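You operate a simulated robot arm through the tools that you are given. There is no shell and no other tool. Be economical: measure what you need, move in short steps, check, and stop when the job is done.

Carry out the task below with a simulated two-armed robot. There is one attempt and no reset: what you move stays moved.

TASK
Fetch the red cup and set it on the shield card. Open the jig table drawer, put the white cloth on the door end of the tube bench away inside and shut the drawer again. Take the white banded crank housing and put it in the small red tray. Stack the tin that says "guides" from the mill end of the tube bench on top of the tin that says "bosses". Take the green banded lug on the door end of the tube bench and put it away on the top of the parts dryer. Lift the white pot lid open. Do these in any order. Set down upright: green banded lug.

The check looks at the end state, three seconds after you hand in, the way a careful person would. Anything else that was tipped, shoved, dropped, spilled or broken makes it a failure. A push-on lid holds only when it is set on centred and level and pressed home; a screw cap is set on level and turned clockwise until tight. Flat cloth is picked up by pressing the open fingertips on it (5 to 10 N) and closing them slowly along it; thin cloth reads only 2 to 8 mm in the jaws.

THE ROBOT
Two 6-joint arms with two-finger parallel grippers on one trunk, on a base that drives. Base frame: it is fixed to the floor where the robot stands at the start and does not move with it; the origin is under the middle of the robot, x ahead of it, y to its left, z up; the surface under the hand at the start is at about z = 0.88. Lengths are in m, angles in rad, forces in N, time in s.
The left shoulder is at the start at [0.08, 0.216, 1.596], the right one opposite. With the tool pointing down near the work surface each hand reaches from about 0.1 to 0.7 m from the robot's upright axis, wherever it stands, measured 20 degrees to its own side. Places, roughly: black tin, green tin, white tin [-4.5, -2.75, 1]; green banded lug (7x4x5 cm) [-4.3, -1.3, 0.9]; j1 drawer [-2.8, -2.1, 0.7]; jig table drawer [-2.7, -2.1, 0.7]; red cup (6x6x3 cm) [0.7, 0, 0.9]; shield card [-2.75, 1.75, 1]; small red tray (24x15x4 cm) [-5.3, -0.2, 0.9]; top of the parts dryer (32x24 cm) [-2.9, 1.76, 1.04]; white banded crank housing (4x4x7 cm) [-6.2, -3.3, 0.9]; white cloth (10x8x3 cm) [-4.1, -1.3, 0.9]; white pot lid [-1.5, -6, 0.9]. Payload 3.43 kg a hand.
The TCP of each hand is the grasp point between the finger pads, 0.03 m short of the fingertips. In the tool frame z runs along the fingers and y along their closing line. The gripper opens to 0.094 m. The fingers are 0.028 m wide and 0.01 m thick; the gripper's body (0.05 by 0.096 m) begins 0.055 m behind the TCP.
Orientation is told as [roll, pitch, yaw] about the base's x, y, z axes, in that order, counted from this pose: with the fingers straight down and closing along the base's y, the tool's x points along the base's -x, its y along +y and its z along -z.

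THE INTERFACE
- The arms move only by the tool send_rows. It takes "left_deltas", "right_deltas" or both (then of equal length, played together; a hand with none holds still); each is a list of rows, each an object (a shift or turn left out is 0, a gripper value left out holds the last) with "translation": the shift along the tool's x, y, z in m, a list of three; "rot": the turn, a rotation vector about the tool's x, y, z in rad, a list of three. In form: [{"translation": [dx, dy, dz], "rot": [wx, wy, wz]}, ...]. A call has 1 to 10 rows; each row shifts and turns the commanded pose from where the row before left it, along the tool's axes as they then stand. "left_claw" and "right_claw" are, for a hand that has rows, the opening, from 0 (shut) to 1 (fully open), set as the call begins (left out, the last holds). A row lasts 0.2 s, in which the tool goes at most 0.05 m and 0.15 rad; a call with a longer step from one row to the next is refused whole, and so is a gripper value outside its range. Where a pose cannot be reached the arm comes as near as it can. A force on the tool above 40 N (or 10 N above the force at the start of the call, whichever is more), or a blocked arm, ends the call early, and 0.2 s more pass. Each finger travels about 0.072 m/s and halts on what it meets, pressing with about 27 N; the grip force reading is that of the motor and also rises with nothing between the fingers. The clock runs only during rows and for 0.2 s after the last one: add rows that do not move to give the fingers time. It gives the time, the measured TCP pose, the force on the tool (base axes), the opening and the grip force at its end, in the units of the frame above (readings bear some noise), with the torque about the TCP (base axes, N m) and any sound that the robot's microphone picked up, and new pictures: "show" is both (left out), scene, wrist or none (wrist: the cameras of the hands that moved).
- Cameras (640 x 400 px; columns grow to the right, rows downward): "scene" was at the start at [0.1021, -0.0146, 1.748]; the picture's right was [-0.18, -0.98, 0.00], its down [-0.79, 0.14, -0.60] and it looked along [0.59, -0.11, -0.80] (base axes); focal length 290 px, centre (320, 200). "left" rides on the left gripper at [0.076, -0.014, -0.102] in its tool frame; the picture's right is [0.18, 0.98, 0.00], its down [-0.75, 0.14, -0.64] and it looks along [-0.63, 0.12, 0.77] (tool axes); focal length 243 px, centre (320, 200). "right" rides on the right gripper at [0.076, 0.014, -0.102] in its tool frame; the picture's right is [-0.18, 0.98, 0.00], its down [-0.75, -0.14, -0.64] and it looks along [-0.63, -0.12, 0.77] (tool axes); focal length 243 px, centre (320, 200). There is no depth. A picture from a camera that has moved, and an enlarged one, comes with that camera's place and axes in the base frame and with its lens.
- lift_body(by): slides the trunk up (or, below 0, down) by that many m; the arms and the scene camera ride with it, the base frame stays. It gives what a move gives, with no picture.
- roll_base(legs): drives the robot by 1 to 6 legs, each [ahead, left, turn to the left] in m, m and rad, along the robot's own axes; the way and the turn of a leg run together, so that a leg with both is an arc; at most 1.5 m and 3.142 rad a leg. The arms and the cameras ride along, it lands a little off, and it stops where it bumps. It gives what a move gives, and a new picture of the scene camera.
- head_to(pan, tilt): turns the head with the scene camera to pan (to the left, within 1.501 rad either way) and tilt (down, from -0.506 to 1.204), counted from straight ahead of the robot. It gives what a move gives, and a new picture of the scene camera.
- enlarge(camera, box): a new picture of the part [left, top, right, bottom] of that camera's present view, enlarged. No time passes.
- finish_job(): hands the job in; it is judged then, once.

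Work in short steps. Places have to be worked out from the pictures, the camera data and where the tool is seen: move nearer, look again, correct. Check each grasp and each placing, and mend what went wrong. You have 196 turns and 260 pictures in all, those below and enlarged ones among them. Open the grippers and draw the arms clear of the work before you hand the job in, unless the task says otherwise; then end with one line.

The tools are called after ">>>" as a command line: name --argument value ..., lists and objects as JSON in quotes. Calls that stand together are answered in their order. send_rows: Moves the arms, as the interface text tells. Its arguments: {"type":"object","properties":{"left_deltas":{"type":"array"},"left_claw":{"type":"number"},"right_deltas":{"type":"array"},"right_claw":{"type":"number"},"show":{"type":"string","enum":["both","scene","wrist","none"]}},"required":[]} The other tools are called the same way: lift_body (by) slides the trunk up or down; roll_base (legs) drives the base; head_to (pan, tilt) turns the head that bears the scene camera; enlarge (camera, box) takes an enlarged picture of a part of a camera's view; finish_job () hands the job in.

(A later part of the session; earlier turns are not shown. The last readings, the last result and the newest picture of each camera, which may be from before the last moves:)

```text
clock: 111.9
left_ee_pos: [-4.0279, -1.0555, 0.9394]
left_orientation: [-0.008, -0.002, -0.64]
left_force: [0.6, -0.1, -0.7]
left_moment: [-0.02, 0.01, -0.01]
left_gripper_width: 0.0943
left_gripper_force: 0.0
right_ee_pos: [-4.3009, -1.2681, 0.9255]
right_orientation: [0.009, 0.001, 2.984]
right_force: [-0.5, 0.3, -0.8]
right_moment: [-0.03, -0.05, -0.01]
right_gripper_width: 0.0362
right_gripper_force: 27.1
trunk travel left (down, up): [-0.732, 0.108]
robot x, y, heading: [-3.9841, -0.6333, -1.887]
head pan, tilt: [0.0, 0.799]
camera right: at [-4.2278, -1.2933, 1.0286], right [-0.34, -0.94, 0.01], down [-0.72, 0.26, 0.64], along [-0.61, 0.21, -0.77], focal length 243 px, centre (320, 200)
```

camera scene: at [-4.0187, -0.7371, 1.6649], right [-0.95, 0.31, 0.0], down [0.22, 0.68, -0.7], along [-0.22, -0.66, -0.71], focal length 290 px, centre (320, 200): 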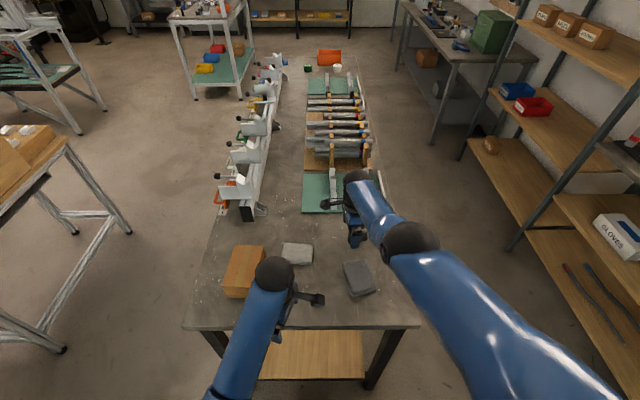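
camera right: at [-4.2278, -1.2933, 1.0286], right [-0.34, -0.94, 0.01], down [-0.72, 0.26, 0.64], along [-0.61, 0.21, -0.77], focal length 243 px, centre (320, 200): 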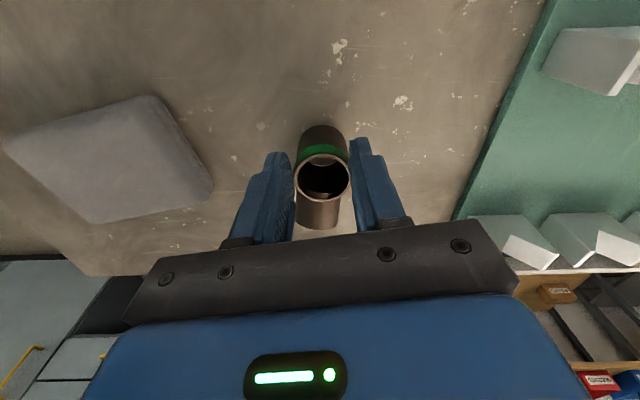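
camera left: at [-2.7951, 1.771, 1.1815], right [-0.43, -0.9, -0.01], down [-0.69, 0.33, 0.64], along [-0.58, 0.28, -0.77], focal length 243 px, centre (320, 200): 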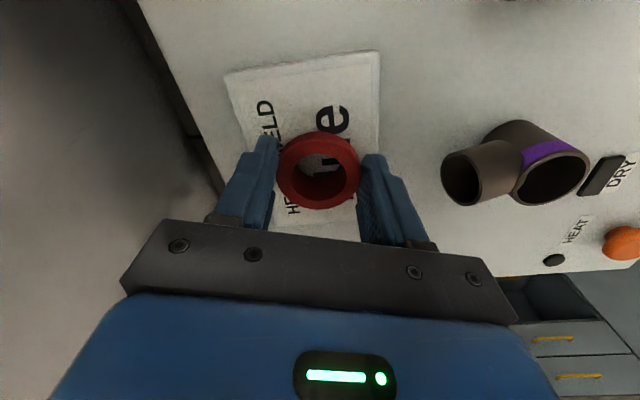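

Lug gripped (36 mm). Lift it 10 cm and move the left hand above the white cloth.

>>> send_rows --right_deltas '[{"translation": [0, 0, -0.02]}, {"translation": [0, 0, -0.02]}, {"translation": [0, 0, -0.02]}, {"translation": [0, 0, -0.02]}, {"translation": [0, 0, -0.02]}]' --left_deltas '[{"translation": [-0.006, -0.032, -0.016]}, {"translation": [-0.006, -0.032, -0.016]}, {"translation": [-0.006, -0.032, -0.016]}, {"translation": [-0.006, -0.032, -0.016]}, {"translation": [-0.006, -0.032, -0.016]}]' --show "both"

```text
clock: 113.1
left_ee_pos: [-4.1029, -1.2047, 1.0007]
left_orientation: [-0.006, -0.001, -0.64]
left_force: [-0.5, -0.3, -0.7]
left_moment: [0.03, 0.01, 0.01]
left_gripper_width: 0.0941
left_gripper_force: 0.0
left hand out of reach, approached as far as the arm can: row 1, 2, 3
right_ee_pos: [-4.302, -1.2682, 1.0247]
right_orientation: [0.008, 0.002, 2.984]
right_force: [0.0, -0.1, -1.4]
right_moment: [-0.03, -0.02, 0.0]
right_gripper_width: 0.0365
right_gripper_force: 27.7
trunk travel left (down, up): [-0.732, 0.108]
robot x, y, heading: [-3.9845, -0.6311, -1.891]
head pan, tilt: [0.0, 0.799]
camera scene: at [-4.0215, -0.7444, 1.6642], right [-0.95, 0.31, 0.0], down [0.23, 0.68, -0.7], along [-0.22, -0.66, -0.72], focal length 290 px, centre (320, 200)
camera right: at [-4.2289, -1.2929, 1.1284], right [-0.34, -0.94, 0.01], down [-0.72, 0.26, 0.64], along [-0.61, 0.21, -0.77], focal length 243 px, centre (320, 200)
camera left: at [-4.1721, -1.1709, 1.1021], right [0.44, 0.9, -0.01], down [0.69, -0.33, 0.64], along [0.57, -0.29, -0.77], focal length 243 px, centre (320, 200)
```

scene: 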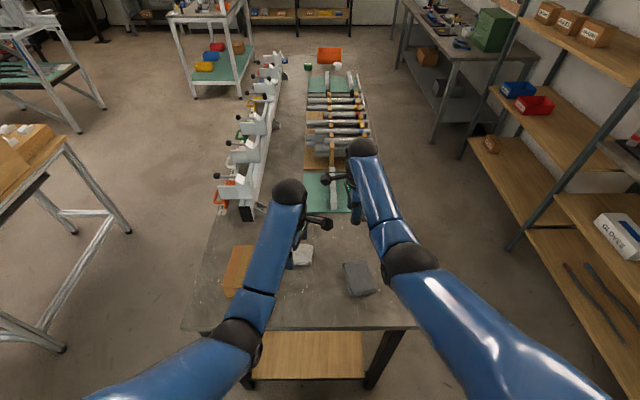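
right: 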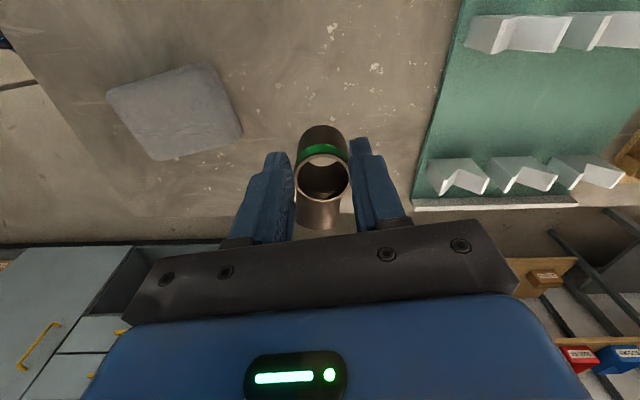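
left: 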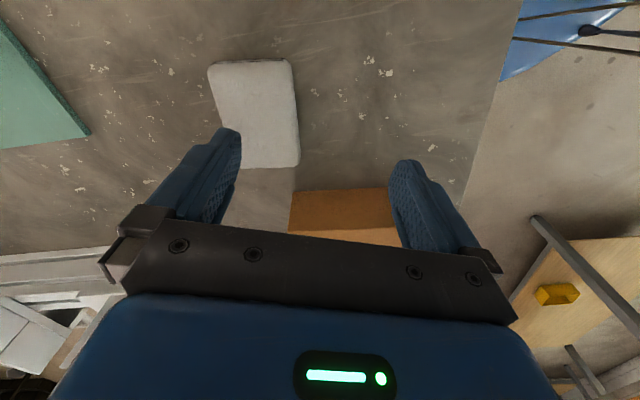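

The cloth pad centre is about (-4.125,-1.254), its short side needing ~+0.23 yaw. Move the right hand clear first, then align the left hand over the cloth.

>>> send_rows --right_deltas '[{"translation": [-0.0295, -0.0257, 0]}, {"translation": [-0.0295, -0.0257, 0]}, {"translation": [-0.0295, -0.0257, 0]}, {"translation": [-0.0295, -0.0257, 0]}, {}, {}, {}, {}]' --left_deltas '[{}, {}, {}, {}, {"rot": [0, 0, -0.115]}, {"rot": [0, 0, -0.115]}, {"translation": [0, -0.027, 0.02]}, {"translation": [0, -0.027, 0.02]}]' --show "wrist"

```text
clock: 114.9
left_ee_pos: [-4.1245, -1.2569, 0.9607]
left_orientation: [-0.007, 0.0, -0.41]
left_force: [0.8, -0.9, 0.3]
left_moment: [0.0, 0.02, -0.02]
left_gripper_width: 0.094
left_gripper_force: 0.1
right_ee_pos: [-4.4038, -1.1495, 1.0199]
right_orientation: [0.009, -0.001, 2.984]
right_force: [-0.2, 0.0, 0.0]
right_moment: [-0.01, 0.01, 0.0]
right_gripper_width: 0.0361
right_gripper_force: 26.4
right hand out of reach, approached as far as the arm can: row 4
trunk travel left (down, up): [-0.732, 0.108]
robot x, y, heading: [-3.9844, -0.638, -1.889]
head pan, tilt: [0.0, 0.799]
camera right: at [-4.33, -1.1754, 1.1234], right [-0.34, -0.94, 0.01], down [-0.72, 0.26, 0.64], along [-0.61, 0.21, -0.77], focal length 243 px, centre (320, 200)
camera left: at [-4.2006, -1.2386, 1.0629], right [0.22, 0.97, -0.01], down [0.75, -0.17, 0.64], along [0.62, -0.15, -0.77], focal length 243 px, centre (320, 200)
```

right: 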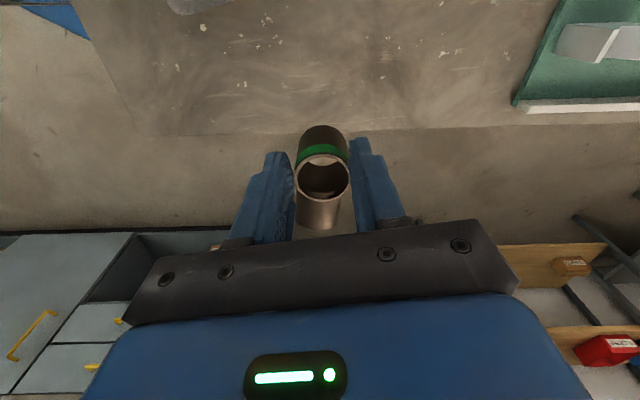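
left: 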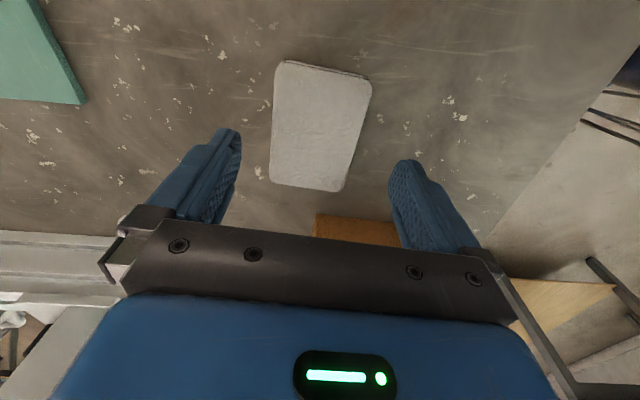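

Cloth is centred between the fingers. Descend to just above the bench.

>>> send_rows --left_deltas '[{"translation": [0, 0, 0.02]}, {"translation": [0, 0, 0.02]}, {"translation": [0, 0, 0.006]}]' --show "wrist"

```text
clock: 115.7
left_ee_pos: [-4.125, -1.255, 0.9164]
left_orientation: [-0.007, 0.0, -0.409]
left_force: [-0.1, 0.4, 0.4]
left_moment: [0.01, 0.02, 0.01]
left_gripper_width: 0.0939
left_gripper_force: 0.0
right_ee_pos: [-4.403, -1.1487, 1.0217]
right_orientation: [0.01, -0.001, 2.985]
right_force: [-0.6, 0.5, -1.4]
right_moment: [0.01, 0.01, 0.01]
right_gripper_width: 0.0363
right_gripper_force: 26.8
trunk travel left (down, up): [-0.732, 0.108]
robot x, y, heading: [-3.9868, -0.638, -1.892]
head pan, tilt: [0.0, 0.799]
camera left: at [-4.2007, -1.2373, 1.0177], right [0.22, 0.97, -0.01], down [0.75, -0.17, 0.64], along [0.62, -0.15, -0.77], focal length 243 px, centre (320, 200)
```

left: 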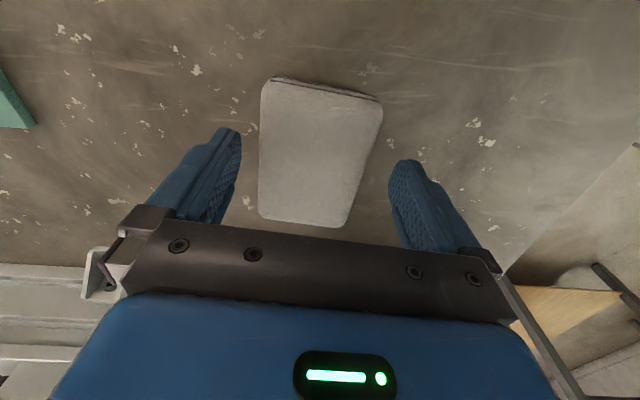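

Lower a further few mm, then close slowly onto the sides of the pad.

>>> send_rows --left_deltas '[{"translation": [0, 0, 0.003]}, {"translation": [0, 0, 0.002]}]' --show "none"

>>> send_rows --left_deltas '[{}, {}, {}, {}]' --left_claw 0.55 --show "wrist"

```text
clock: 116.3
left_ee_pos: [-4.124, -1.2556, 0.9107]
left_orientation: [-0.009, 0.0, -0.411]
left_force: [-0.1, -0.2, -0.3]
left_moment: [-0.01, -0.02, 0.03]
left_gripper_width: 0.0938
left_gripper_force: 0.0
right_ee_pos: [-4.402, -1.15, 1.0217]
right_orientation: [0.009, -0.001, 2.984]
right_force: [-0.4, 0.1, -1.3]
right_moment: [0.03, -0.05, 0.03]
right_gripper_width: 0.0362
right_gripper_force: 27.1
trunk travel left (down, up): [-0.732, 0.108]
robot x, y, heading: [-3.982, -0.6369, -1.888]
head pan, tilt: [0.0, 0.799]
```

```text
clock: 117.3
left_ee_pos: [-4.1258, -1.2553, 0.9095]
left_orientation: [-0.009, -0.001, -0.411]
left_force: [1.3, -0.4, 0.8]
left_moment: [-0.01, 0.0, -0.05]
left_gripper_width: 0.069
left_gripper_force: 26.4
right_ee_pos: [-4.4033, -1.1478, 1.0217]
right_orientation: [0.009, -0.001, 2.983]
right_force: [0.5, 0.1, -1.0]
right_moment: [0.0, 0.02, -0.01]
right_gripper_width: 0.0361
right_gripper_force: 27.8
trunk travel left (down, up): [-0.732, 0.108]
robot x, y, heading: [-3.9827, -0.636, -1.89]
head pan, tilt: [0.0, 0.799]
camera left: at [-4.2006, -1.2373, 1.0132], right [0.22, 0.97, -0.01], down [0.75, -0.17, 0.64], along [0.62, -0.15, -0.77], focal length 243 px, centre (320, 200)
```

left: 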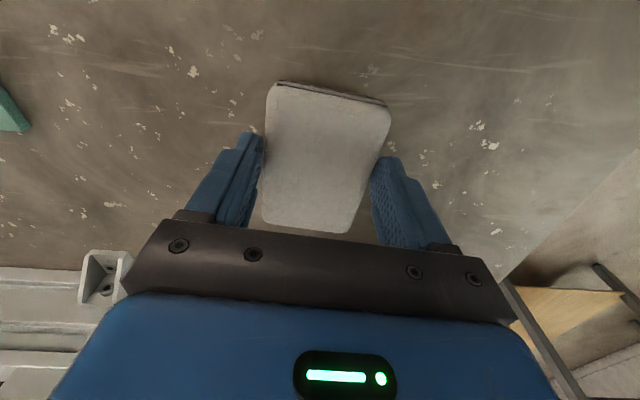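

Gripped at 69 mm with 26 N — it behaves as a firm pad. Lift.

>>> send_rows --left_deltas '[{"translation": [0, 0, -0.02]}, {"translation": [0, 0, -0.03]}, {"translation": [0, 0, -0.03]}]' --left_claw 0.4 --show "wrist"

```text
clock: 118.1
left_ee_pos: [-4.1243, -1.2537, 0.9908]
left_orientation: [-0.007, 0.0, -0.41]
left_force: [0.3, -0.1, 0.1]
left_moment: [-0.02, 0.04, -0.02]
left_gripper_width: 0.0687
left_gripper_force: 27.2
right_ee_pos: [-4.4031, -1.1498, 1.0203]
right_orientation: [0.01, 0.001, 2.983]
right_force: [0.0, -0.1, -0.9]
right_moment: [-0.02, 0.02, 0.0]
right_gripper_width: 0.0363
right_gripper_force: 27.0
trunk travel left (down, up): [-0.732, 0.108]
robot x, y, heading: [-3.9853, -0.6358, -1.884]
head pan, tilt: [0.0, 0.799]
camera left: at [-4.2, -1.236, 1.0933], right [0.22, 0.97, -0.01], down [0.75, -0.17, 0.64], along [0.62, -0.15, -0.77], focal length 243 px, centre (320, 200)
```

left: 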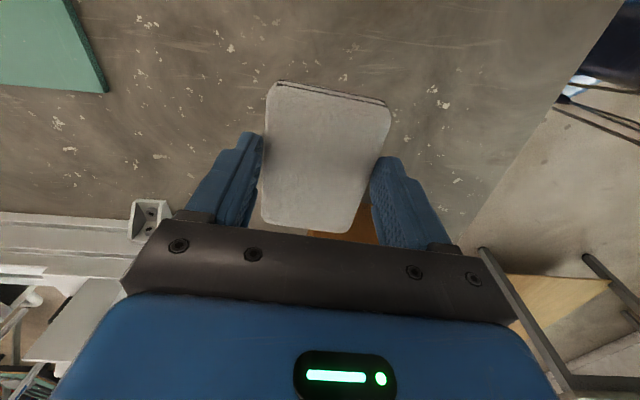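

Both items are held. Back away from the bench and draw both hands in.

>>> roll_base --legs '[[-0.45, 0, 0]]'

>>> send_rows --left_deltas '[{"translation": [0.003, 0.03, 0.01]}, {"translation": [0.003, 0.03, 0.01]}, {"translation": [0.003, 0.03, 0.01]}, {"translation": [0.003, 0.03, 0.01]}]' --right_deltas '[{"translation": [0.005, -0.03, 0.01]}, {"translation": [0.005, -0.03, 0.01]}, {"translation": [0.005, -0.03, 0.01]}, {"translation": [0.005, -0.03, 0.01]}]' --show "none"

>>> roll_base --legs '[[0, 0, 3.14]]'

```text
clock: 120.8
left_ee_pos: [-3.9828, -0.8281, 0.9896]
left_orientation: [-0.008, 0.0, -0.41]
left_force: [0.0, -1.0, -1.0]
left_moment: [0.05, -0.01, -0.01]
left_gripper_width: 0.0689
left_gripper_force: 26.5
right_ee_pos: [-4.2617, -0.7236, 1.02]
right_orientation: [0.009, 0.0, 2.986]
right_force: [-0.8, -0.5, -0.9]
right_moment: [0.01, 0.02, 0.03]
right_gripper_width: 0.0358
right_gripper_force: 27.3
trunk travel left (down, up): [-0.732, 0.108]
robot x, y, heading: [-3.8398, -0.2058, -1.893]
head pan, tilt: [0.0, 0.799]
camera scene: at [-3.8798, -0.3182, 1.6641], right [-0.95, 0.31, 0.0], down [0.23, 0.68, -0.7], along [-0.22, -0.66, -0.72], focal length 290 px, centre (320, 200)
```

scene: 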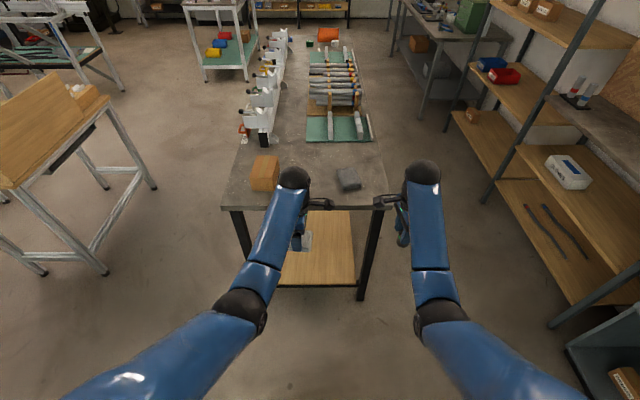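

```text
clock: 121.8
left_ee_pos: [-3.9446, -0.7084, 0.9517]
left_orientation: [-0.012, 0.0, -0.407]
left_force: [0.0, 0.2, 1.0]
left_moment: [0.0, 0.02, -0.02]
left_gripper_width: 0.0688
left_gripper_force: 26.7
right_ee_pos: [-4.2255, -0.6162, 0.9598]
right_orientation: [0.015, -0.001, 2.987]
right_force: [-0.3, -0.4, -0.5]
right_moment: [0.02, 0.01, 0.02]
right_gripper_width: 0.0361
right_gripper_force: 27.4
right hand out of reach, approached as far as the arm can: row 1, 2, 3
trunk travel left (down, up): [-0.732, 0.108]
robot x, y, heading: [-3.8434, -0.2108, -1.886]
head pan, tilt: [0.0, 0.799]
```

```text
clock: 129.6
left_ee_pos: [-3.7475, 0.2953, 0.9498]
left_orientation: [-0.01, -0.001, 2.746]
left_force: [-0.4, 0.2, -0.2]
left_moment: [0.04, 0.0, -0.01]
left_gripper_width: 0.0692
left_gripper_force: 26.9
right_ee_pos: [-3.4649, 0.2055, 0.9574]
right_orientation: [0.012, 0.001, -0.143]
right_force: [0.4, 0.6, 0.1]
right_moment: [0.02, 0.02, 0.03]
right_gripper_width: 0.0361
right_gripper_force: 27.2
trunk travel left (down, up): [-0.732, 0.108]
robot x, y, heading: [-3.8401, -0.2105, 1.266]
head pan, tilt: [0.0, 0.799]
camera scene: at [-3.81, -0.1041, 1.6644], right [0.95, -0.3, 0.0], down [-0.22, -0.68, -0.7], along [0.21, 0.66, -0.72], focal length 290 px, centre (320, 200)
```

scene: 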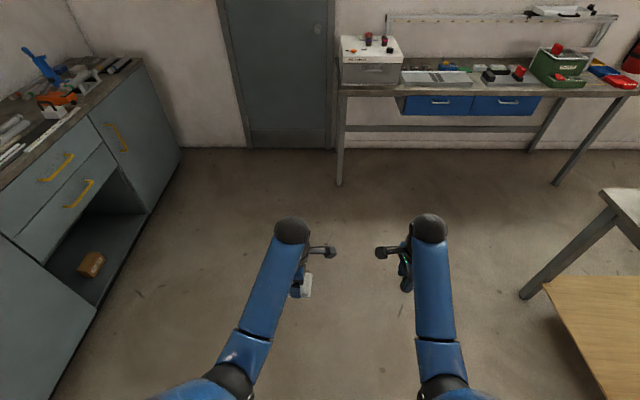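

Drive toward the dryer, stopping short, and raise the trunk.

>>> roll_base --legs '[[0, 0, -0.01], [1.15, -0.19, 0]]'

>>> lift_body --by 0.105

```text
clock: 135.9
left_ee_pos: [-3.201, 1.3342, 0.9503]
left_orientation: [-0.009, 0.0, 2.734]
left_force: [-0.3, -0.3, -0.7]
left_moment: [0.0, 0.01, 0.05]
left_gripper_width: 0.069
left_gripper_force: 26.8
right_ee_pos: [-2.9196, 1.2428, 0.9592]
right_orientation: [0.013, 0.0, -0.152]
right_force: [0.0, 0.4, -1.3]
right_moment: [-0.03, 0.01, 0.02]
right_gripper_width: 0.0363
right_gripper_force: 26.6
trunk travel left (down, up): [-0.732, 0.108]
robot x, y, heading: [-3.3013, 0.8344, 1.258]
head pan, tilt: [0.0, 0.799]
camera scene: at [-3.2682, 0.9351, 1.6645], right [0.95, -0.31, 0.0], down [-0.22, -0.68, -0.7], along [0.22, 0.66, -0.72], focal length 290 px, centre (320, 200)
```

scene: 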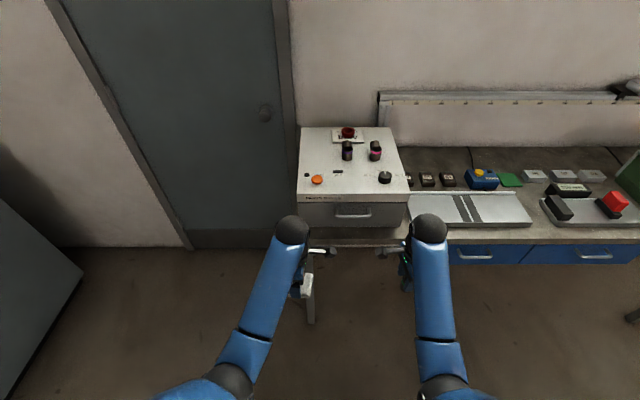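

```text
clock: 137.3
left_ee_pos: [-3.1991, 1.3345, 1.0542]
left_orientation: [-0.007, -0.001, 2.735]
left_force: [-0.1, -0.7, -0.7]
left_moment: [-0.01, 0.01, -0.01]
left_gripper_width: 0.0687
left_gripper_force: 27.0
right_ee_pos: [-2.9194, 1.242, 1.0641]
right_orientation: [0.012, 0.002, -0.152]
right_force: [-0.7, 0.0, -0.9]
right_moment: [-0.01, 0.02, 0.04]
right_gripper_width: 0.036
right_gripper_force: 26.5
trunk travel left (down, up): [-0.837, 0.003]
robot x, y, heading: [-3.304, 0.8324, 1.251]
head pan, tilt: [0.0, 0.799]
```

Zoom to choose the lug's spot on the dryer top.

>>> enlarge --camera "scene" --box '[280, 130, 440, 230]'

```text
4.00 times, centred on (360, 180) of scene
camera zoom: at [-3.2677, 0.936, 1.7694], right [0.95, -0.31, 0.0], down [-0.22, -0.68, -0.7], along [0.22, 0.66, -0.72], focal length 1159 px, centre (160, 280)
```

zoom: 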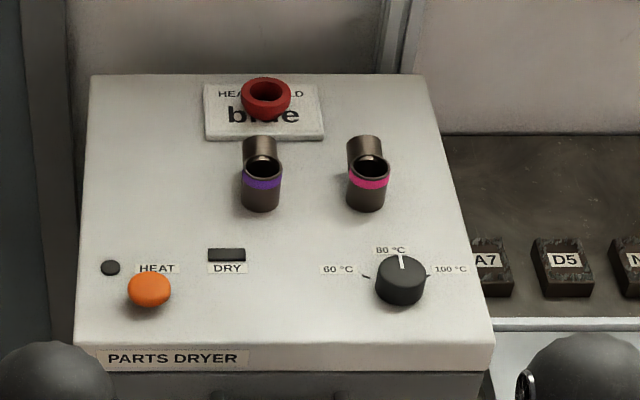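

Best spot is the wide free area left of the purple lug, about (-3.018, 1.717). Turn the right wrist back to square (branch pointing away), then raise and extend while still clear of the dryer.

>>> send_rows --right_deltas '[{"rot": [0, 0, -0.141]}, {"rot": [0, 0, -0.141]}, {"rot": [0, 0, -0.141]}, {"rot": [0, 0, -0.141]}, {"rot": [0, 0, -0.141]}, {"rot": [0, 0, -0.141]}, {"rot": [0, 0, -0.141]}, {"rot": [0, 0, -0.141]}, {"rot": [0, 0, -0.141]}, {"rot": [0, 0, -0.141]}]' --show "none"

>>> send_rows --right_deltas '[{"translation": [-0.035, 0, 0]}, {"translation": [-0.035, 0, -0.02]}, {"translation": [-0.03, 0, -0.035]}, {"translation": [-0.01, 0, -0.035]}, {"translation": [-0.01, 0, -0.035]}]' --show "wrist"

>>> roll_base --legs '[[0, 0.15, 0]]'

```text
clock: 139.5
left_ee_pos: [-3.2011, 1.3349, 1.054]
left_orientation: [-0.009, 0.001, 2.734]
left_force: [-0.5, 1.0, -1.1]
left_moment: [-0.02, -0.01, 0.02]
left_gripper_width: 0.0691
left_gripper_force: 27.3
right_ee_pos: [-2.9191, 1.2414, 1.0628]
right_orientation: [0.0, -0.012, 1.26]
right_force: [0.1, 0.4, -0.9]
right_moment: [-0.02, -0.01, 0.03]
right_gripper_width: 0.0364
right_gripper_force: 26.6
trunk travel left (down, up): [-0.837, 0.003]
robot x, y, heading: [-3.3, 0.8295, 1.259]
head pan, tilt: [0.0, 0.799]
```

```text
clock: 140.7
left_ee_pos: [-3.2004, 1.3354, 1.0539]
left_orientation: [-0.006, 0.001, 2.735]
left_force: [0.5, -0.7, -0.2]
left_moment: [0.0, 0.03, -0.05]
left_gripper_width: 0.069
left_gripper_force: 26.8
right_ee_pos: [-2.8734, 1.3817, 1.1605]
right_orientation: [0.002, -0.011, 1.256]
right_force: [-0.7, -0.7, -0.9]
right_moment: [0.0, 0.0, -0.01]
right_gripper_width: 0.0363
right_gripper_force: 27.0
right hand out of reach, approached as far as the arm can: row 4, 5
trunk travel left (down, up): [-0.837, 0.003]
robot x, y, heading: [-3.3012, 0.827, 1.255]
head pan, tilt: [0.0, 0.799]
camera right: at [-2.9106, 1.3121, 1.2625], right [-0.88, 0.48, 0.0], down [0.37, 0.67, 0.65], along [0.31, 0.57, -0.76], focal length 243 px, centre (320, 200)
```

right: 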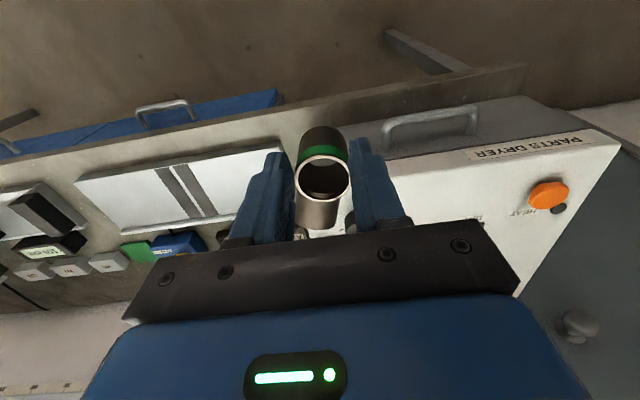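

```text
clock: 142.0
left_ee_pos: [-3.3411, 1.3809, 1.0545]
left_orientation: [-0.009, -0.005, 2.735]
left_force: [0.4, 0.1, -0.4]
left_moment: [0.0, -0.03, 0.02]
left_gripper_width: 0.0688
left_gripper_force: 27.0
right_ee_pos: [-3.0127, 1.426, 1.1598]
right_orientation: [0.006, -0.013, 1.256]
right_force: [-0.1, -0.8, -1.5]
right_moment: [-0.02, 0.03, 0.02]
right_gripper_width: 0.0362
right_gripper_force: 26.7
trunk travel left (down, up): [-0.837, 0.003]
robot x, y, heading: [-3.4426, 0.8799, 1.251]
head pan, tilt: [0.0, 0.799]
camera scene: at [-3.4056, 0.9816, 1.7694], right [0.95, -0.31, 0.0], down [-0.23, -0.68, -0.7], along [0.21, 0.66, -0.72], focal length 290 px, centre (320, 200)
```

scene: 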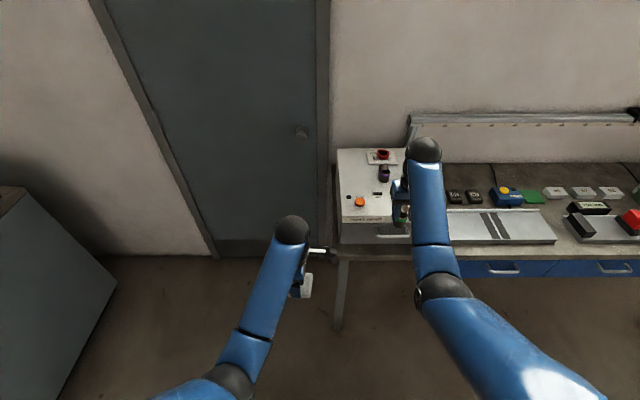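

Shift left 0.09 m and forward 0.2 m, then view.

>>> roll_base --legs '[[0, 0.09, 0], [0.2, 0, 0]]'

>>> enlarge --camera "right" --box '[0, 0, 640, 400]'

```text
clock: 144.4
left_ee_pos: [-3.3686, 1.5981, 1.0563]
left_orientation: [-0.013, -0.001, 2.735]
left_force: [0.6, -0.5, -0.7]
left_moment: [0.03, -0.04, 0.01]
left_gripper_width: 0.0688
left_gripper_force: 27.2
right_ee_pos: [-3.0416, 1.6421, 1.1645]
right_orientation: [0.002, -0.017, 1.258]
right_force: [-0.2, -0.1, -0.3]
right_moment: [0.02, 0.01, -0.01]
right_gripper_width: 0.0362
right_gripper_force: 27.0
trunk travel left (down, up): [-0.837, 0.003]
robot x, y, heading: [-3.4676, 1.0943, 1.252]
head pan, tilt: [0.0, 0.799]
camera scene: at [-3.4375, 1.1963, 1.77], right [0.95, -0.31, 0.0], down [-0.22, -0.68, -0.7], along [0.22, 0.67, -0.71], focal length 290 px, centre (320, 200)
```

scene: 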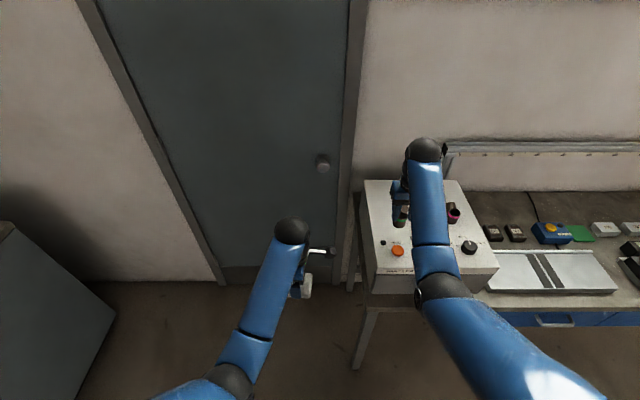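

```text
1.00 times, centred on (320, 200) of right (not enlarged: the box is as wide or as high as the picture)
camera zoom: at [-3.0796, 1.5729, 1.2655], right [-0.88, 0.48, 0.0], down [0.36, 0.66, 0.65], along [0.31, 0.58, -0.76], focal length 243 px, centre (320, 200)
```

zoom: 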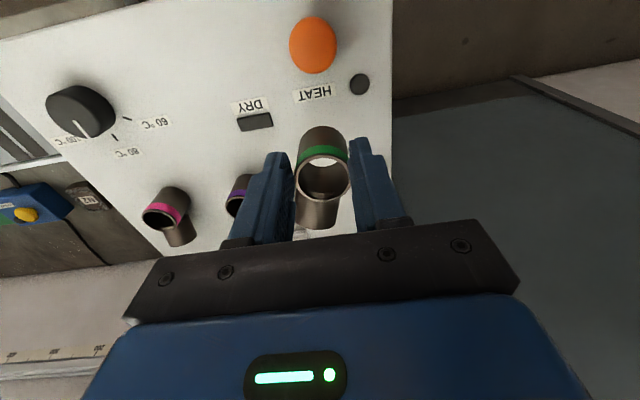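

Advance 7.5 cm to the free area, and lower partway.

>>> send_rows --right_deltas '[{"translation": [-0.025, 0, 0]}, {"translation": [-0.025, 0, 0]}, {"translation": [-0.025, 0, 0]}, {"translation": [0, 0, 0.025]}, {"translation": [0, 0, 0.025]}]' --show "wrist"

```text
clock: 145.6
left_ee_pos: [-3.3673, 1.6016, 1.0539]
left_orientation: [-0.008, 0.002, 2.737]
left_force: [-0.6, -0.2, 0.0]
left_moment: [-0.05, 0.0, 0.01]
left_gripper_width: 0.0691
left_gripper_force: 26.6
right_ee_pos: [-3.0171, 1.7182, 1.1122]
right_orientation: [0.003, -0.013, 1.257]
right_force: [-0.5, 0.5, -1.1]
right_moment: [0.0, 0.01, 0.01]
right_gripper_width: 0.036
right_gripper_force: 26.8
trunk travel left (down, up): [-0.837, 0.003]
robot x, y, heading: [-3.4681, 1.0976, 1.251]
head pan, tilt: [0.0, 0.799]
camera right: at [-3.0541, 1.6497, 1.2139], right [-0.88, 0.48, 0.0], down [0.37, 0.66, 0.65], along [0.31, 0.57, -0.76], focal length 243 px, centre (320, 200)
```

right: 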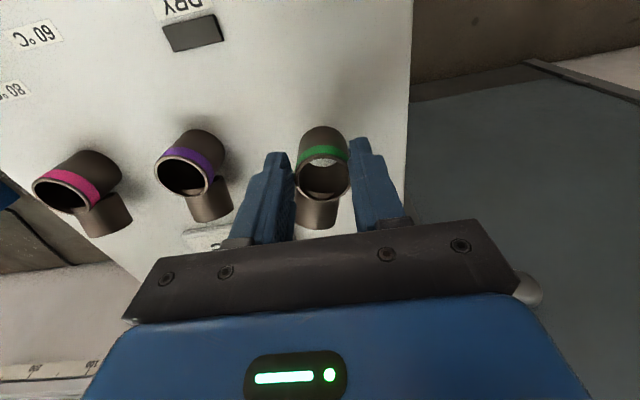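

Nice row alignment with the other lugs. Lower toward contact.

>>> send_rows --right_deltas '[{"translation": [0, 0, 0.012]}, {"translation": [0, 0, 0.01]}, {"translation": [0, 0, 0.004]}, {}]' --show "none"

>>> send_rows --right_deltas '[{"translation": [0, 0, 0.003]}, {}]' --show "none"

```text
clock: 146.6
left_ee_pos: [-3.369, 1.6006, 1.0547]
left_orientation: [-0.011, 0.0, 2.734]
left_force: [0.0, 0.3, -0.2]
left_moment: [-0.01, -0.01, 0.0]
left_gripper_width: 0.0689
left_gripper_force: 27.2
right_ee_pos: [-3.0173, 1.718, 1.0889]
right_orientation: [0.0, -0.017, 1.255]
right_force: [3.9, 2.8, 15.2]
right_moment: [0.31, -0.24, -0.01]
right_gripper_width: 0.0362
right_gripper_force: 27.3
trunk travel left (down, up): [-0.837, 0.003]
robot x, y, heading: [-3.4678, 1.0982, 1.256]
head pan, tilt: [0.0, 0.799]
```

```text
clock: 147.2
left_ee_pos: [-3.369, 1.5996, 1.0555]
left_orientation: [-0.011, 0.0, 2.735]
left_force: [0.4, 0.4, -0.4]
left_moment: [0.01, -0.01, -0.01]
left_gripper_width: 0.0688
left_gripper_force: 26.9
right_ee_pos: [-3.0175, 1.7176, 1.0849]
right_orientation: [0.001, -0.016, 1.257]
right_force: [3.3, -0.7, 16.7]
right_moment: [0.16, -0.3, 0.07]
right_gripper_width: 0.0359
right_gripper_force: 27.0
trunk travel left (down, up): [-0.837, 0.003]
robot x, y, heading: [-3.4692, 1.0974, 1.254]
head pan, tilt: [0.0, 0.799]
```

In contact (16 N). Relieve slightly and open.

>>> send_rows --right_deltas '[{"translation": [0, 0, -0.003]}, {}]' --show "none"

>>> send_rows --right_deltas '[{}, {}, {}]' --right_claw 0.65 --show "wrist"

```text
clock: 147.8
left_ee_pos: [-3.3679, 1.6001, 1.0533]
left_orientation: [-0.008, -0.001, 2.735]
left_force: [0.3, 1.0, -0.1]
left_moment: [0.01, 0.0, -0.02]
left_gripper_width: 0.0687
left_gripper_force: 27.2
right_ee_pos: [-3.0175, 1.717, 1.0841]
right_orientation: [0.001, -0.011, 1.256]
right_force: [0.4, -1.4, 2.7]
right_moment: [0.01, -0.04, -0.06]
right_gripper_width: 0.0356
right_gripper_force: 27.0
trunk travel left (down, up): [-0.837, 0.003]
robot x, y, heading: [-3.4681, 1.0998, 1.255]
head pan, tilt: [0.0, 0.799]
```

```text
clock: 148.6
left_ee_pos: [-3.3681, 1.6015, 1.0545]
left_orientation: [-0.01, 0.002, 2.734]
left_force: [-0.3, 0.2, -1.4]
left_moment: [0.01, 0.01, 0.0]
left_gripper_width: 0.069
left_gripper_force: 27.3
right_ee_pos: [-3.0171, 1.7183, 1.0856]
right_orientation: [0.002, -0.013, 1.258]
right_force: [-0.1, 0.7, 0.2]
right_moment: [-0.01, 0.03, 0.0]
right_gripper_width: 0.0612
right_gripper_force: 0.1
trunk travel left (down, up): [-0.837, 0.003]
robot x, y, heading: [-3.4693, 1.1004, 1.255]
head pan, tilt: [0.0, 0.799]
camera right: at [-3.0543, 1.6493, 1.1881], right [-0.88, 0.48, 0.0], down [0.37, 0.66, 0.65], along [0.31, 0.57, -0.76], focal length 243 px, centre (320, 200)
```

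right: 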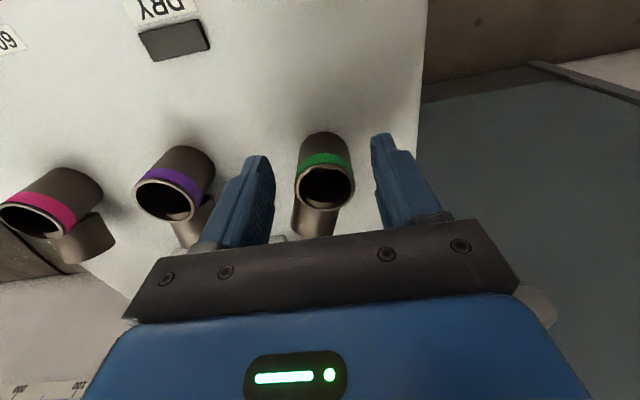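

Released and standing. Lift up and back out, then view.

>>> send_rows --right_deltas '[{"translation": [0, 0, -0.025]}, {"translation": [0, 0, -0.025]}, {"translation": [0, 0, -0.03]}]' --show "none"

>>> roll_base --legs '[[-0.5, 0, 0]]'

>>> enlarge --camera "scene" --box '[320, 80, 480, 180]'

```text
clock: 149.4
left_ee_pos: [-3.3672, 1.6011, 1.0541]
left_orientation: [-0.008, 0.001, 2.733]
left_force: [-0.1, -0.2, -0.4]
left_moment: [0.02, -0.01, 0.03]
left_gripper_width: 0.0687
left_gripper_force: 27.2
right_ee_pos: [-3.0184, 1.7168, 1.166]
right_orientation: [0.001, -0.013, 1.259]
right_force: [0.4, 0.3, -0.6]
right_moment: [0.02, -0.01, 0.0]
right_gripper_width: 0.0611
right_gripper_force: 0.1
trunk travel left (down, up): [-0.837, 0.003]
robot x, y, heading: [-3.4713, 1.1008, 1.262]
head pan, tilt: [0.0, 0.799]
```

```text
clock: 152.3
left_ee_pos: [-3.5235, 1.1303, 1.0524]
left_orientation: [-0.007, -0.001, 2.742]
left_force: [0.6, 1.1, -1.0]
left_moment: [0.01, 0.04, -0.02]
left_gripper_width: 0.0689
left_gripper_force: 26.8
right_ee_pos: [-3.1755, 1.2485, 1.165]
right_orientation: [0.003, -0.011, 1.263]
right_force: [0.7, 0.1, 0.5]
right_moment: [-0.05, -0.02, 0.01]
right_gripper_width: 0.0609
right_gripper_force: 0.1
trunk travel left (down, up): [-0.837, 0.003]
robot x, y, heading: [-3.6212, 0.6213, 1.262]
head pan, tilt: [0.0, 0.799]
camera scene: at [-3.5877, 0.7324, 1.7691], right [0.95, -0.31, 0.0], down [-0.22, -0.68, -0.7], along [0.21, 0.66, -0.72], focal length 290 px, centre (320, 200)
```

scene: 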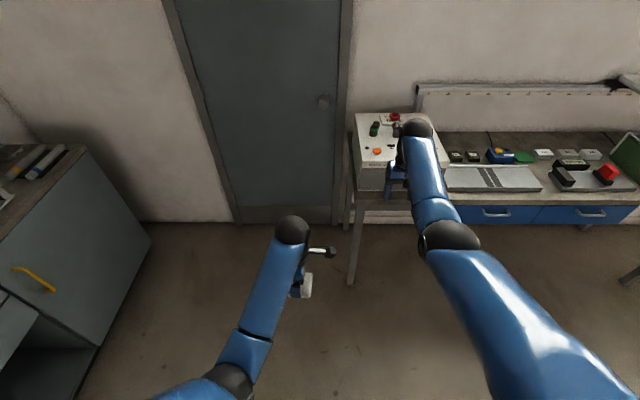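

```text
4.00 times, centred on (400, 130) of scene
camera zoom: at [-3.5877, 0.7324, 1.7691], right [0.95, -0.31, 0.0], down [-0.22, -0.68, -0.7], along [0.21, 0.66, -0.72], focal length 1159 px, centre (0, 480)
```

zoom: 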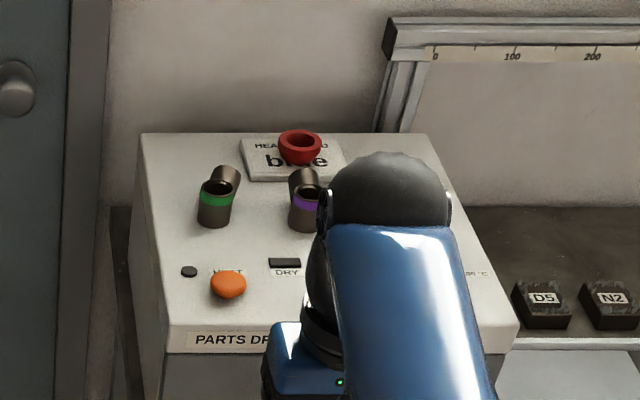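

Lug is upright on the dryer. Retract the right hand and turn round to look for the jig table drawer.

>>> send_rows --right_deltas '[{"translation": [0.04, 0, 0.03]}, {"translation": [0.04, 0, 0.03]}, {"translation": [0.04, 0, 0.03]}, {"translation": [0.03, 0, 0.02]}]' --right_claw 1 --show "none"

>>> roll_base --legs '[[-0.3, 0, 0], [0, 0, -2.6]]'

>>> head_to --pan 0 --tilt 0.45

```text
clock: 153.3
left_ee_pos: [-3.5251, 1.1264, 1.0549]
left_orientation: [-0.01, 0.0, 2.742]
left_force: [0.1, -0.4, 0.1]
left_moment: [0.04, -0.01, -0.05]
left_gripper_width: 0.069
left_gripper_force: 27.1
right_ee_pos: [-3.2207, 1.1032, 1.0544]
right_orientation: [0.001, -0.013, 1.262]
right_force: [0.0, -0.4, 0.8]
right_moment: [0.04, 0.01, 0.04]
right_gripper_width: 0.094
right_gripper_force: 0.2
trunk travel left (down, up): [-0.837, 0.003]
robot x, y, heading: [-3.6208, 0.6251, 1.261]
head pan, tilt: [0.0, 0.799]
```

```text
clock: 161.5
left_ee_pos: [-3.5467, -0.1446, 1.054]
left_orientation: [-0.009, 0.001, 0.122]
left_force: [-0.2, 0.3, -1.2]
left_moment: [0.01, 0.0, 0.04]
left_gripper_width: 0.0688
left_gripper_force: 27.4
right_ee_pos: [-3.8211, -0.2759, 1.0535]
right_orientation: [0.001, -0.016, -1.354]
right_force: [-1.0, -0.3, 0.3]
right_moment: [-0.03, 0.01, -0.01]
right_gripper_width: 0.094
right_gripper_force: 0.0
trunk travel left (down, up): [-0.837, 0.003]
robot x, y, heading: [-3.7145, 0.3417, -1.358]
head pan, tilt: [0.0, 0.799]
camera scene: at [-3.6904, 0.2298, 1.7694], right [-0.98, -0.21, 0.0], down [-0.15, 0.7, -0.7], along [0.15, -0.68, -0.72], focal length 290 px, centre (320, 200)
```

scene: 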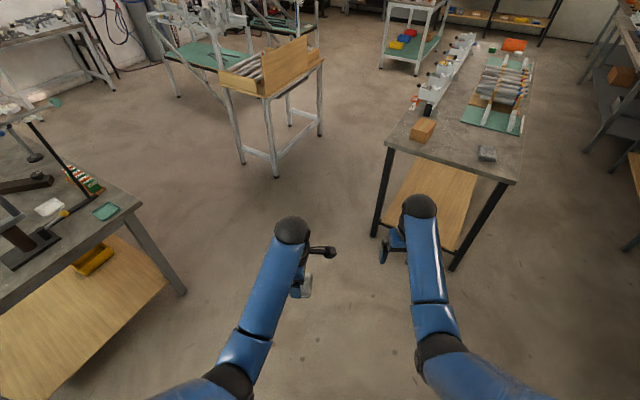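

```text
clock: 162.3
left_ee_pos: [-3.546, -0.1454, 1.0549]
left_orientation: [-0.008, 0.0, 0.121]
left_force: [1.2, 1.3, 0.3]
left_moment: [-0.01, -0.02, 0.0]
left_gripper_width: 0.0686
left_gripper_force: 27.2
right_ee_pos: [-3.821, -0.277, 1.0536]
right_orientation: [0.001, -0.013, -1.356]
right_force: [-0.2, 0.3, -0.6]
right_moment: [-0.02, 0.01, 0.0]
right_gripper_width: 0.0941
right_gripper_force: 0.0
trunk travel left (down, up): [-0.837, 0.003]
robot x, y, heading: [-3.7154, 0.3376, -1.361]
head pan, tilt: [0.0, 0.45]
camera scene: at [-3.6884, 0.2189, 1.7998], right [-0.98, -0.21, 0.0], down [-0.09, 0.43, -0.9], along [0.19, -0.88, -0.44], focal length 290 px, centre (320, 200)
```

scene: 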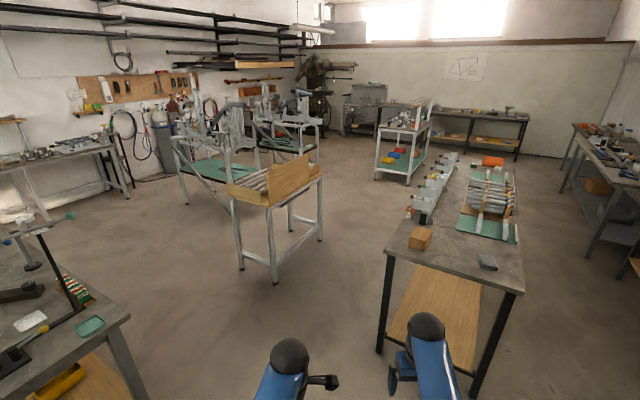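

The jig table appears to be the stand at (275,190). Zoom.

>>> enlarge --camera "scene" --box '[160, 90, 340, 290]'

```text
2.00 times, centred on (250, 190) of scene
camera zoom: at [-3.6884, 0.2189, 1.7998], right [-0.98, -0.21, 0.0], down [-0.09, 0.43, -0.9], along [0.19, -0.88, -0.44], focal length 580 px, centre (460, 220)
```

zoom: 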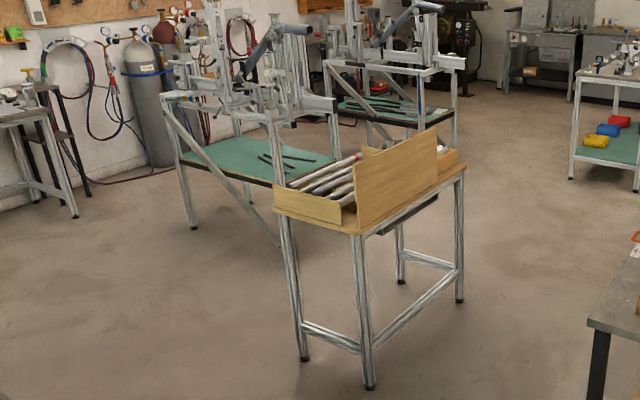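

The dark drawer slab is under the stand's top on the side facing the tube bench. I'll drive to the gap entrance and look at that side.

>>> roll_base --legs '[[0, 0, -0.53], [0.2, 0.6, 0], [0.6, 0, 0]]'

>>> head_to --pan 0.65 --tilt 0.65

```text
clock: 170.3
left_ee_pos: [-3.4927, -1.1057, 1.0546]
left_orientation: [-0.011, 0.001, -0.408]
left_force: [1.0, -0.6, 0.2]
left_moment: [-0.01, 0.0, 0.0]
left_gripper_width: 0.0689
left_gripper_force: 26.9
right_ee_pos: [-3.796, -1.0791, 1.056]
right_orientation: [0.002, -0.015, -1.887]
right_force: [-0.5, 0.3, 0.7]
right_moment: [-0.02, 0.0, 0.01]
right_gripper_width: 0.0939
right_gripper_force: 0.0
trunk travel left (down, up): [-0.837, 0.003]
robot x, y, heading: [-3.39, -0.6006, -1.892]
head pan, tilt: [0.0, 0.45]
camera scene: at [-3.4299, -0.719, 1.8001], right [-0.95, 0.31, 0.0], down [0.14, 0.41, -0.9], along [-0.28, -0.86, -0.43], focal length 290 px, centre (320, 200)
```

scene: 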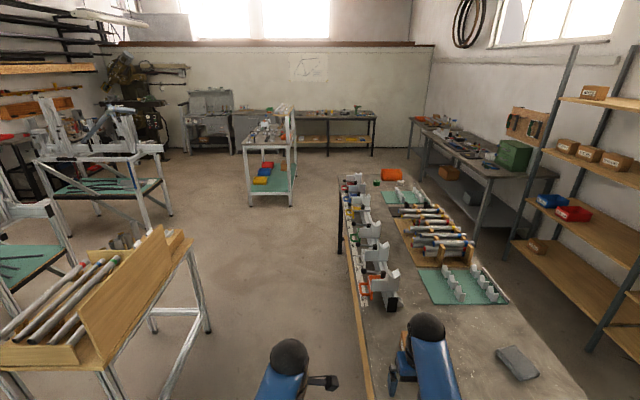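

```text
clock: 171.4
left_ee_pos: [-3.4932, -1.1076, 1.0543]
left_orientation: [-0.008, -0.001, -0.41]
left_force: [-1.0, -0.1, -1.1]
left_moment: [-0.01, -0.01, 0.01]
left_gripper_width: 0.0689
left_gripper_force: 27.1
right_ee_pos: [-3.7976, -1.0814, 1.0538]
right_orientation: [0.002, -0.013, -1.885]
right_force: [0.4, -0.6, 1.2]
right_moment: [0.02, 0.01, 0.05]
right_gripper_width: 0.094
right_gripper_force: 0.1
trunk travel left (down, up): [-0.837, 0.003]
robot x, y, heading: [-3.3914, -0.6027, -1.895]
head pan, tilt: [0.649, 0.649]
camera scene: at [-3.374, -0.7173, 1.782], right [-0.95, -0.32, 0.0], down [-0.2, 0.57, -0.8], along [0.26, -0.75, -0.6], focal length 290 px, centre (320, 200)
```

scene: 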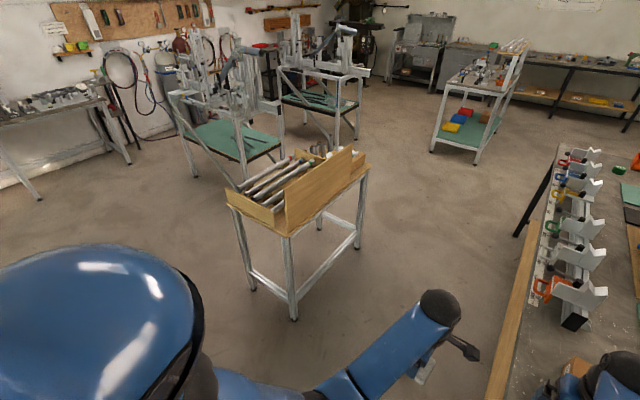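

>>> enlarge --camera "scene" --box '[210, 130, 390, 250]'

```text
3.33 times, centred on (300, 190) of scene
camera zoom: at [-3.374, -0.7173, 1.782], right [-0.95, -0.32, 0.0], down [-0.2, 0.57, -0.8], along [0.26, -0.75, -0.6], focal length 966 px, centre (387, 233)
```

zoom: 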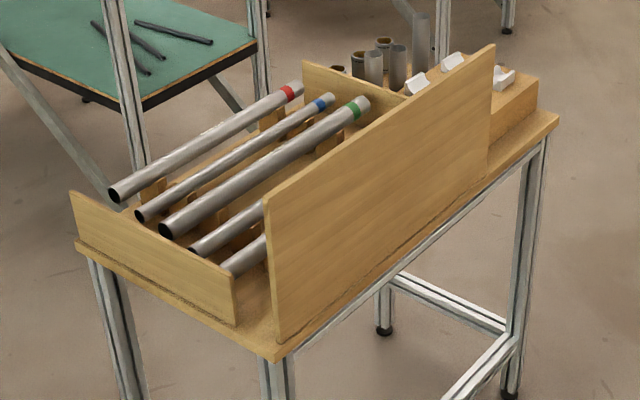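

The drawer's given place suggests its front is on the far (jig) side of the stand. Turn and go along the front of the stand to look at that side.

>>> roll_base --legs '[[0, 0, 1.57], [0, -0.12, 0], [0.7, 0, 0]]'

>>> head_to --pan -0.7 --tilt 0.6

```text
clock: 179.8
left_ee_pos: [-2.2717, -1.0736, 1.0559]
left_orientation: [-0.012, -0.001, 1.132]
left_force: [-0.3, 1.4, -0.4]
left_moment: [0.02, -0.03, -0.03]
left_gripper_width: 0.0688
left_gripper_force: 27.0
right_ee_pos: [-2.3065, -1.3767, 1.055]
right_orientation: [0.003, -0.012, -0.347]
right_force: [0.1, -0.5, 0.1]
right_moment: [0.0, -0.02, 0.0]
right_gripper_width: 0.0938
right_gripper_force: 0.0
trunk travel left (down, up): [-0.837, 0.003]
robot x, y, heading: [-2.7699, -0.9592, -0.347]
head pan, tilt: [0.649, 0.649]
camera scene: at [-2.6624, -0.9429, 1.7822], right [0.3, -0.95, 0.0], down [-0.58, -0.18, -0.8], along [0.76, 0.24, -0.6], focal length 290 px, centre (320, 200)
```

scene: 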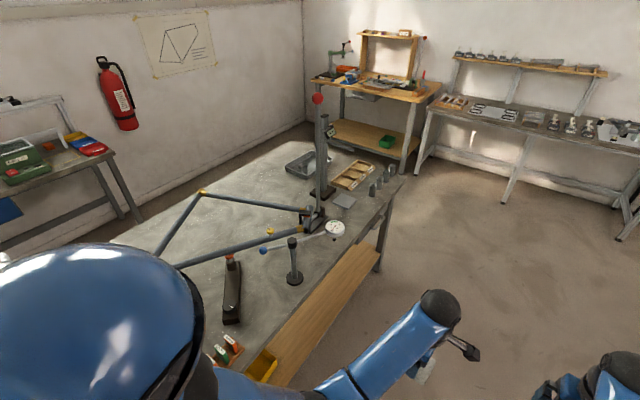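

```text
clock: 181.3
left_ee_pos: [-2.2712, -1.0749, 1.0542]
left_orientation: [-0.009, 0.0, 1.132]
left_force: [-0.7, 0.3, -0.3]
left_moment: [0.0, 0.0, -0.01]
left_gripper_width: 0.069
left_gripper_force: 26.4
right_ee_pos: [-2.3056, -1.3769, 1.0541]
right_orientation: [0.001, -0.013, -0.348]
right_force: [0.2, 0.0, 0.8]
right_moment: [-0.03, -0.01, 0.03]
right_gripper_width: 0.094
right_gripper_force: 0.1
trunk travel left (down, up): [-0.837, 0.003]
robot x, y, heading: [-2.7732, -0.9572, -0.35]
head pan, tilt: [-0.7, 0.6]
camera scene: at [-2.6987, -1.0462, 1.7863], right [-0.87, -0.5, 0.0], down [-0.28, 0.49, -0.82], along [0.41, -0.71, -0.57], focal length 290 px, centre (320, 200)
```

scene: 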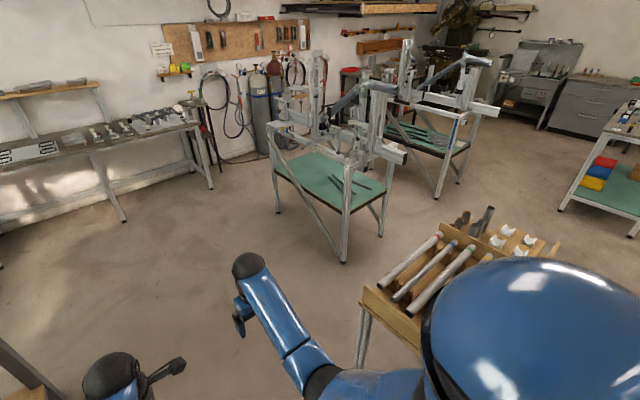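

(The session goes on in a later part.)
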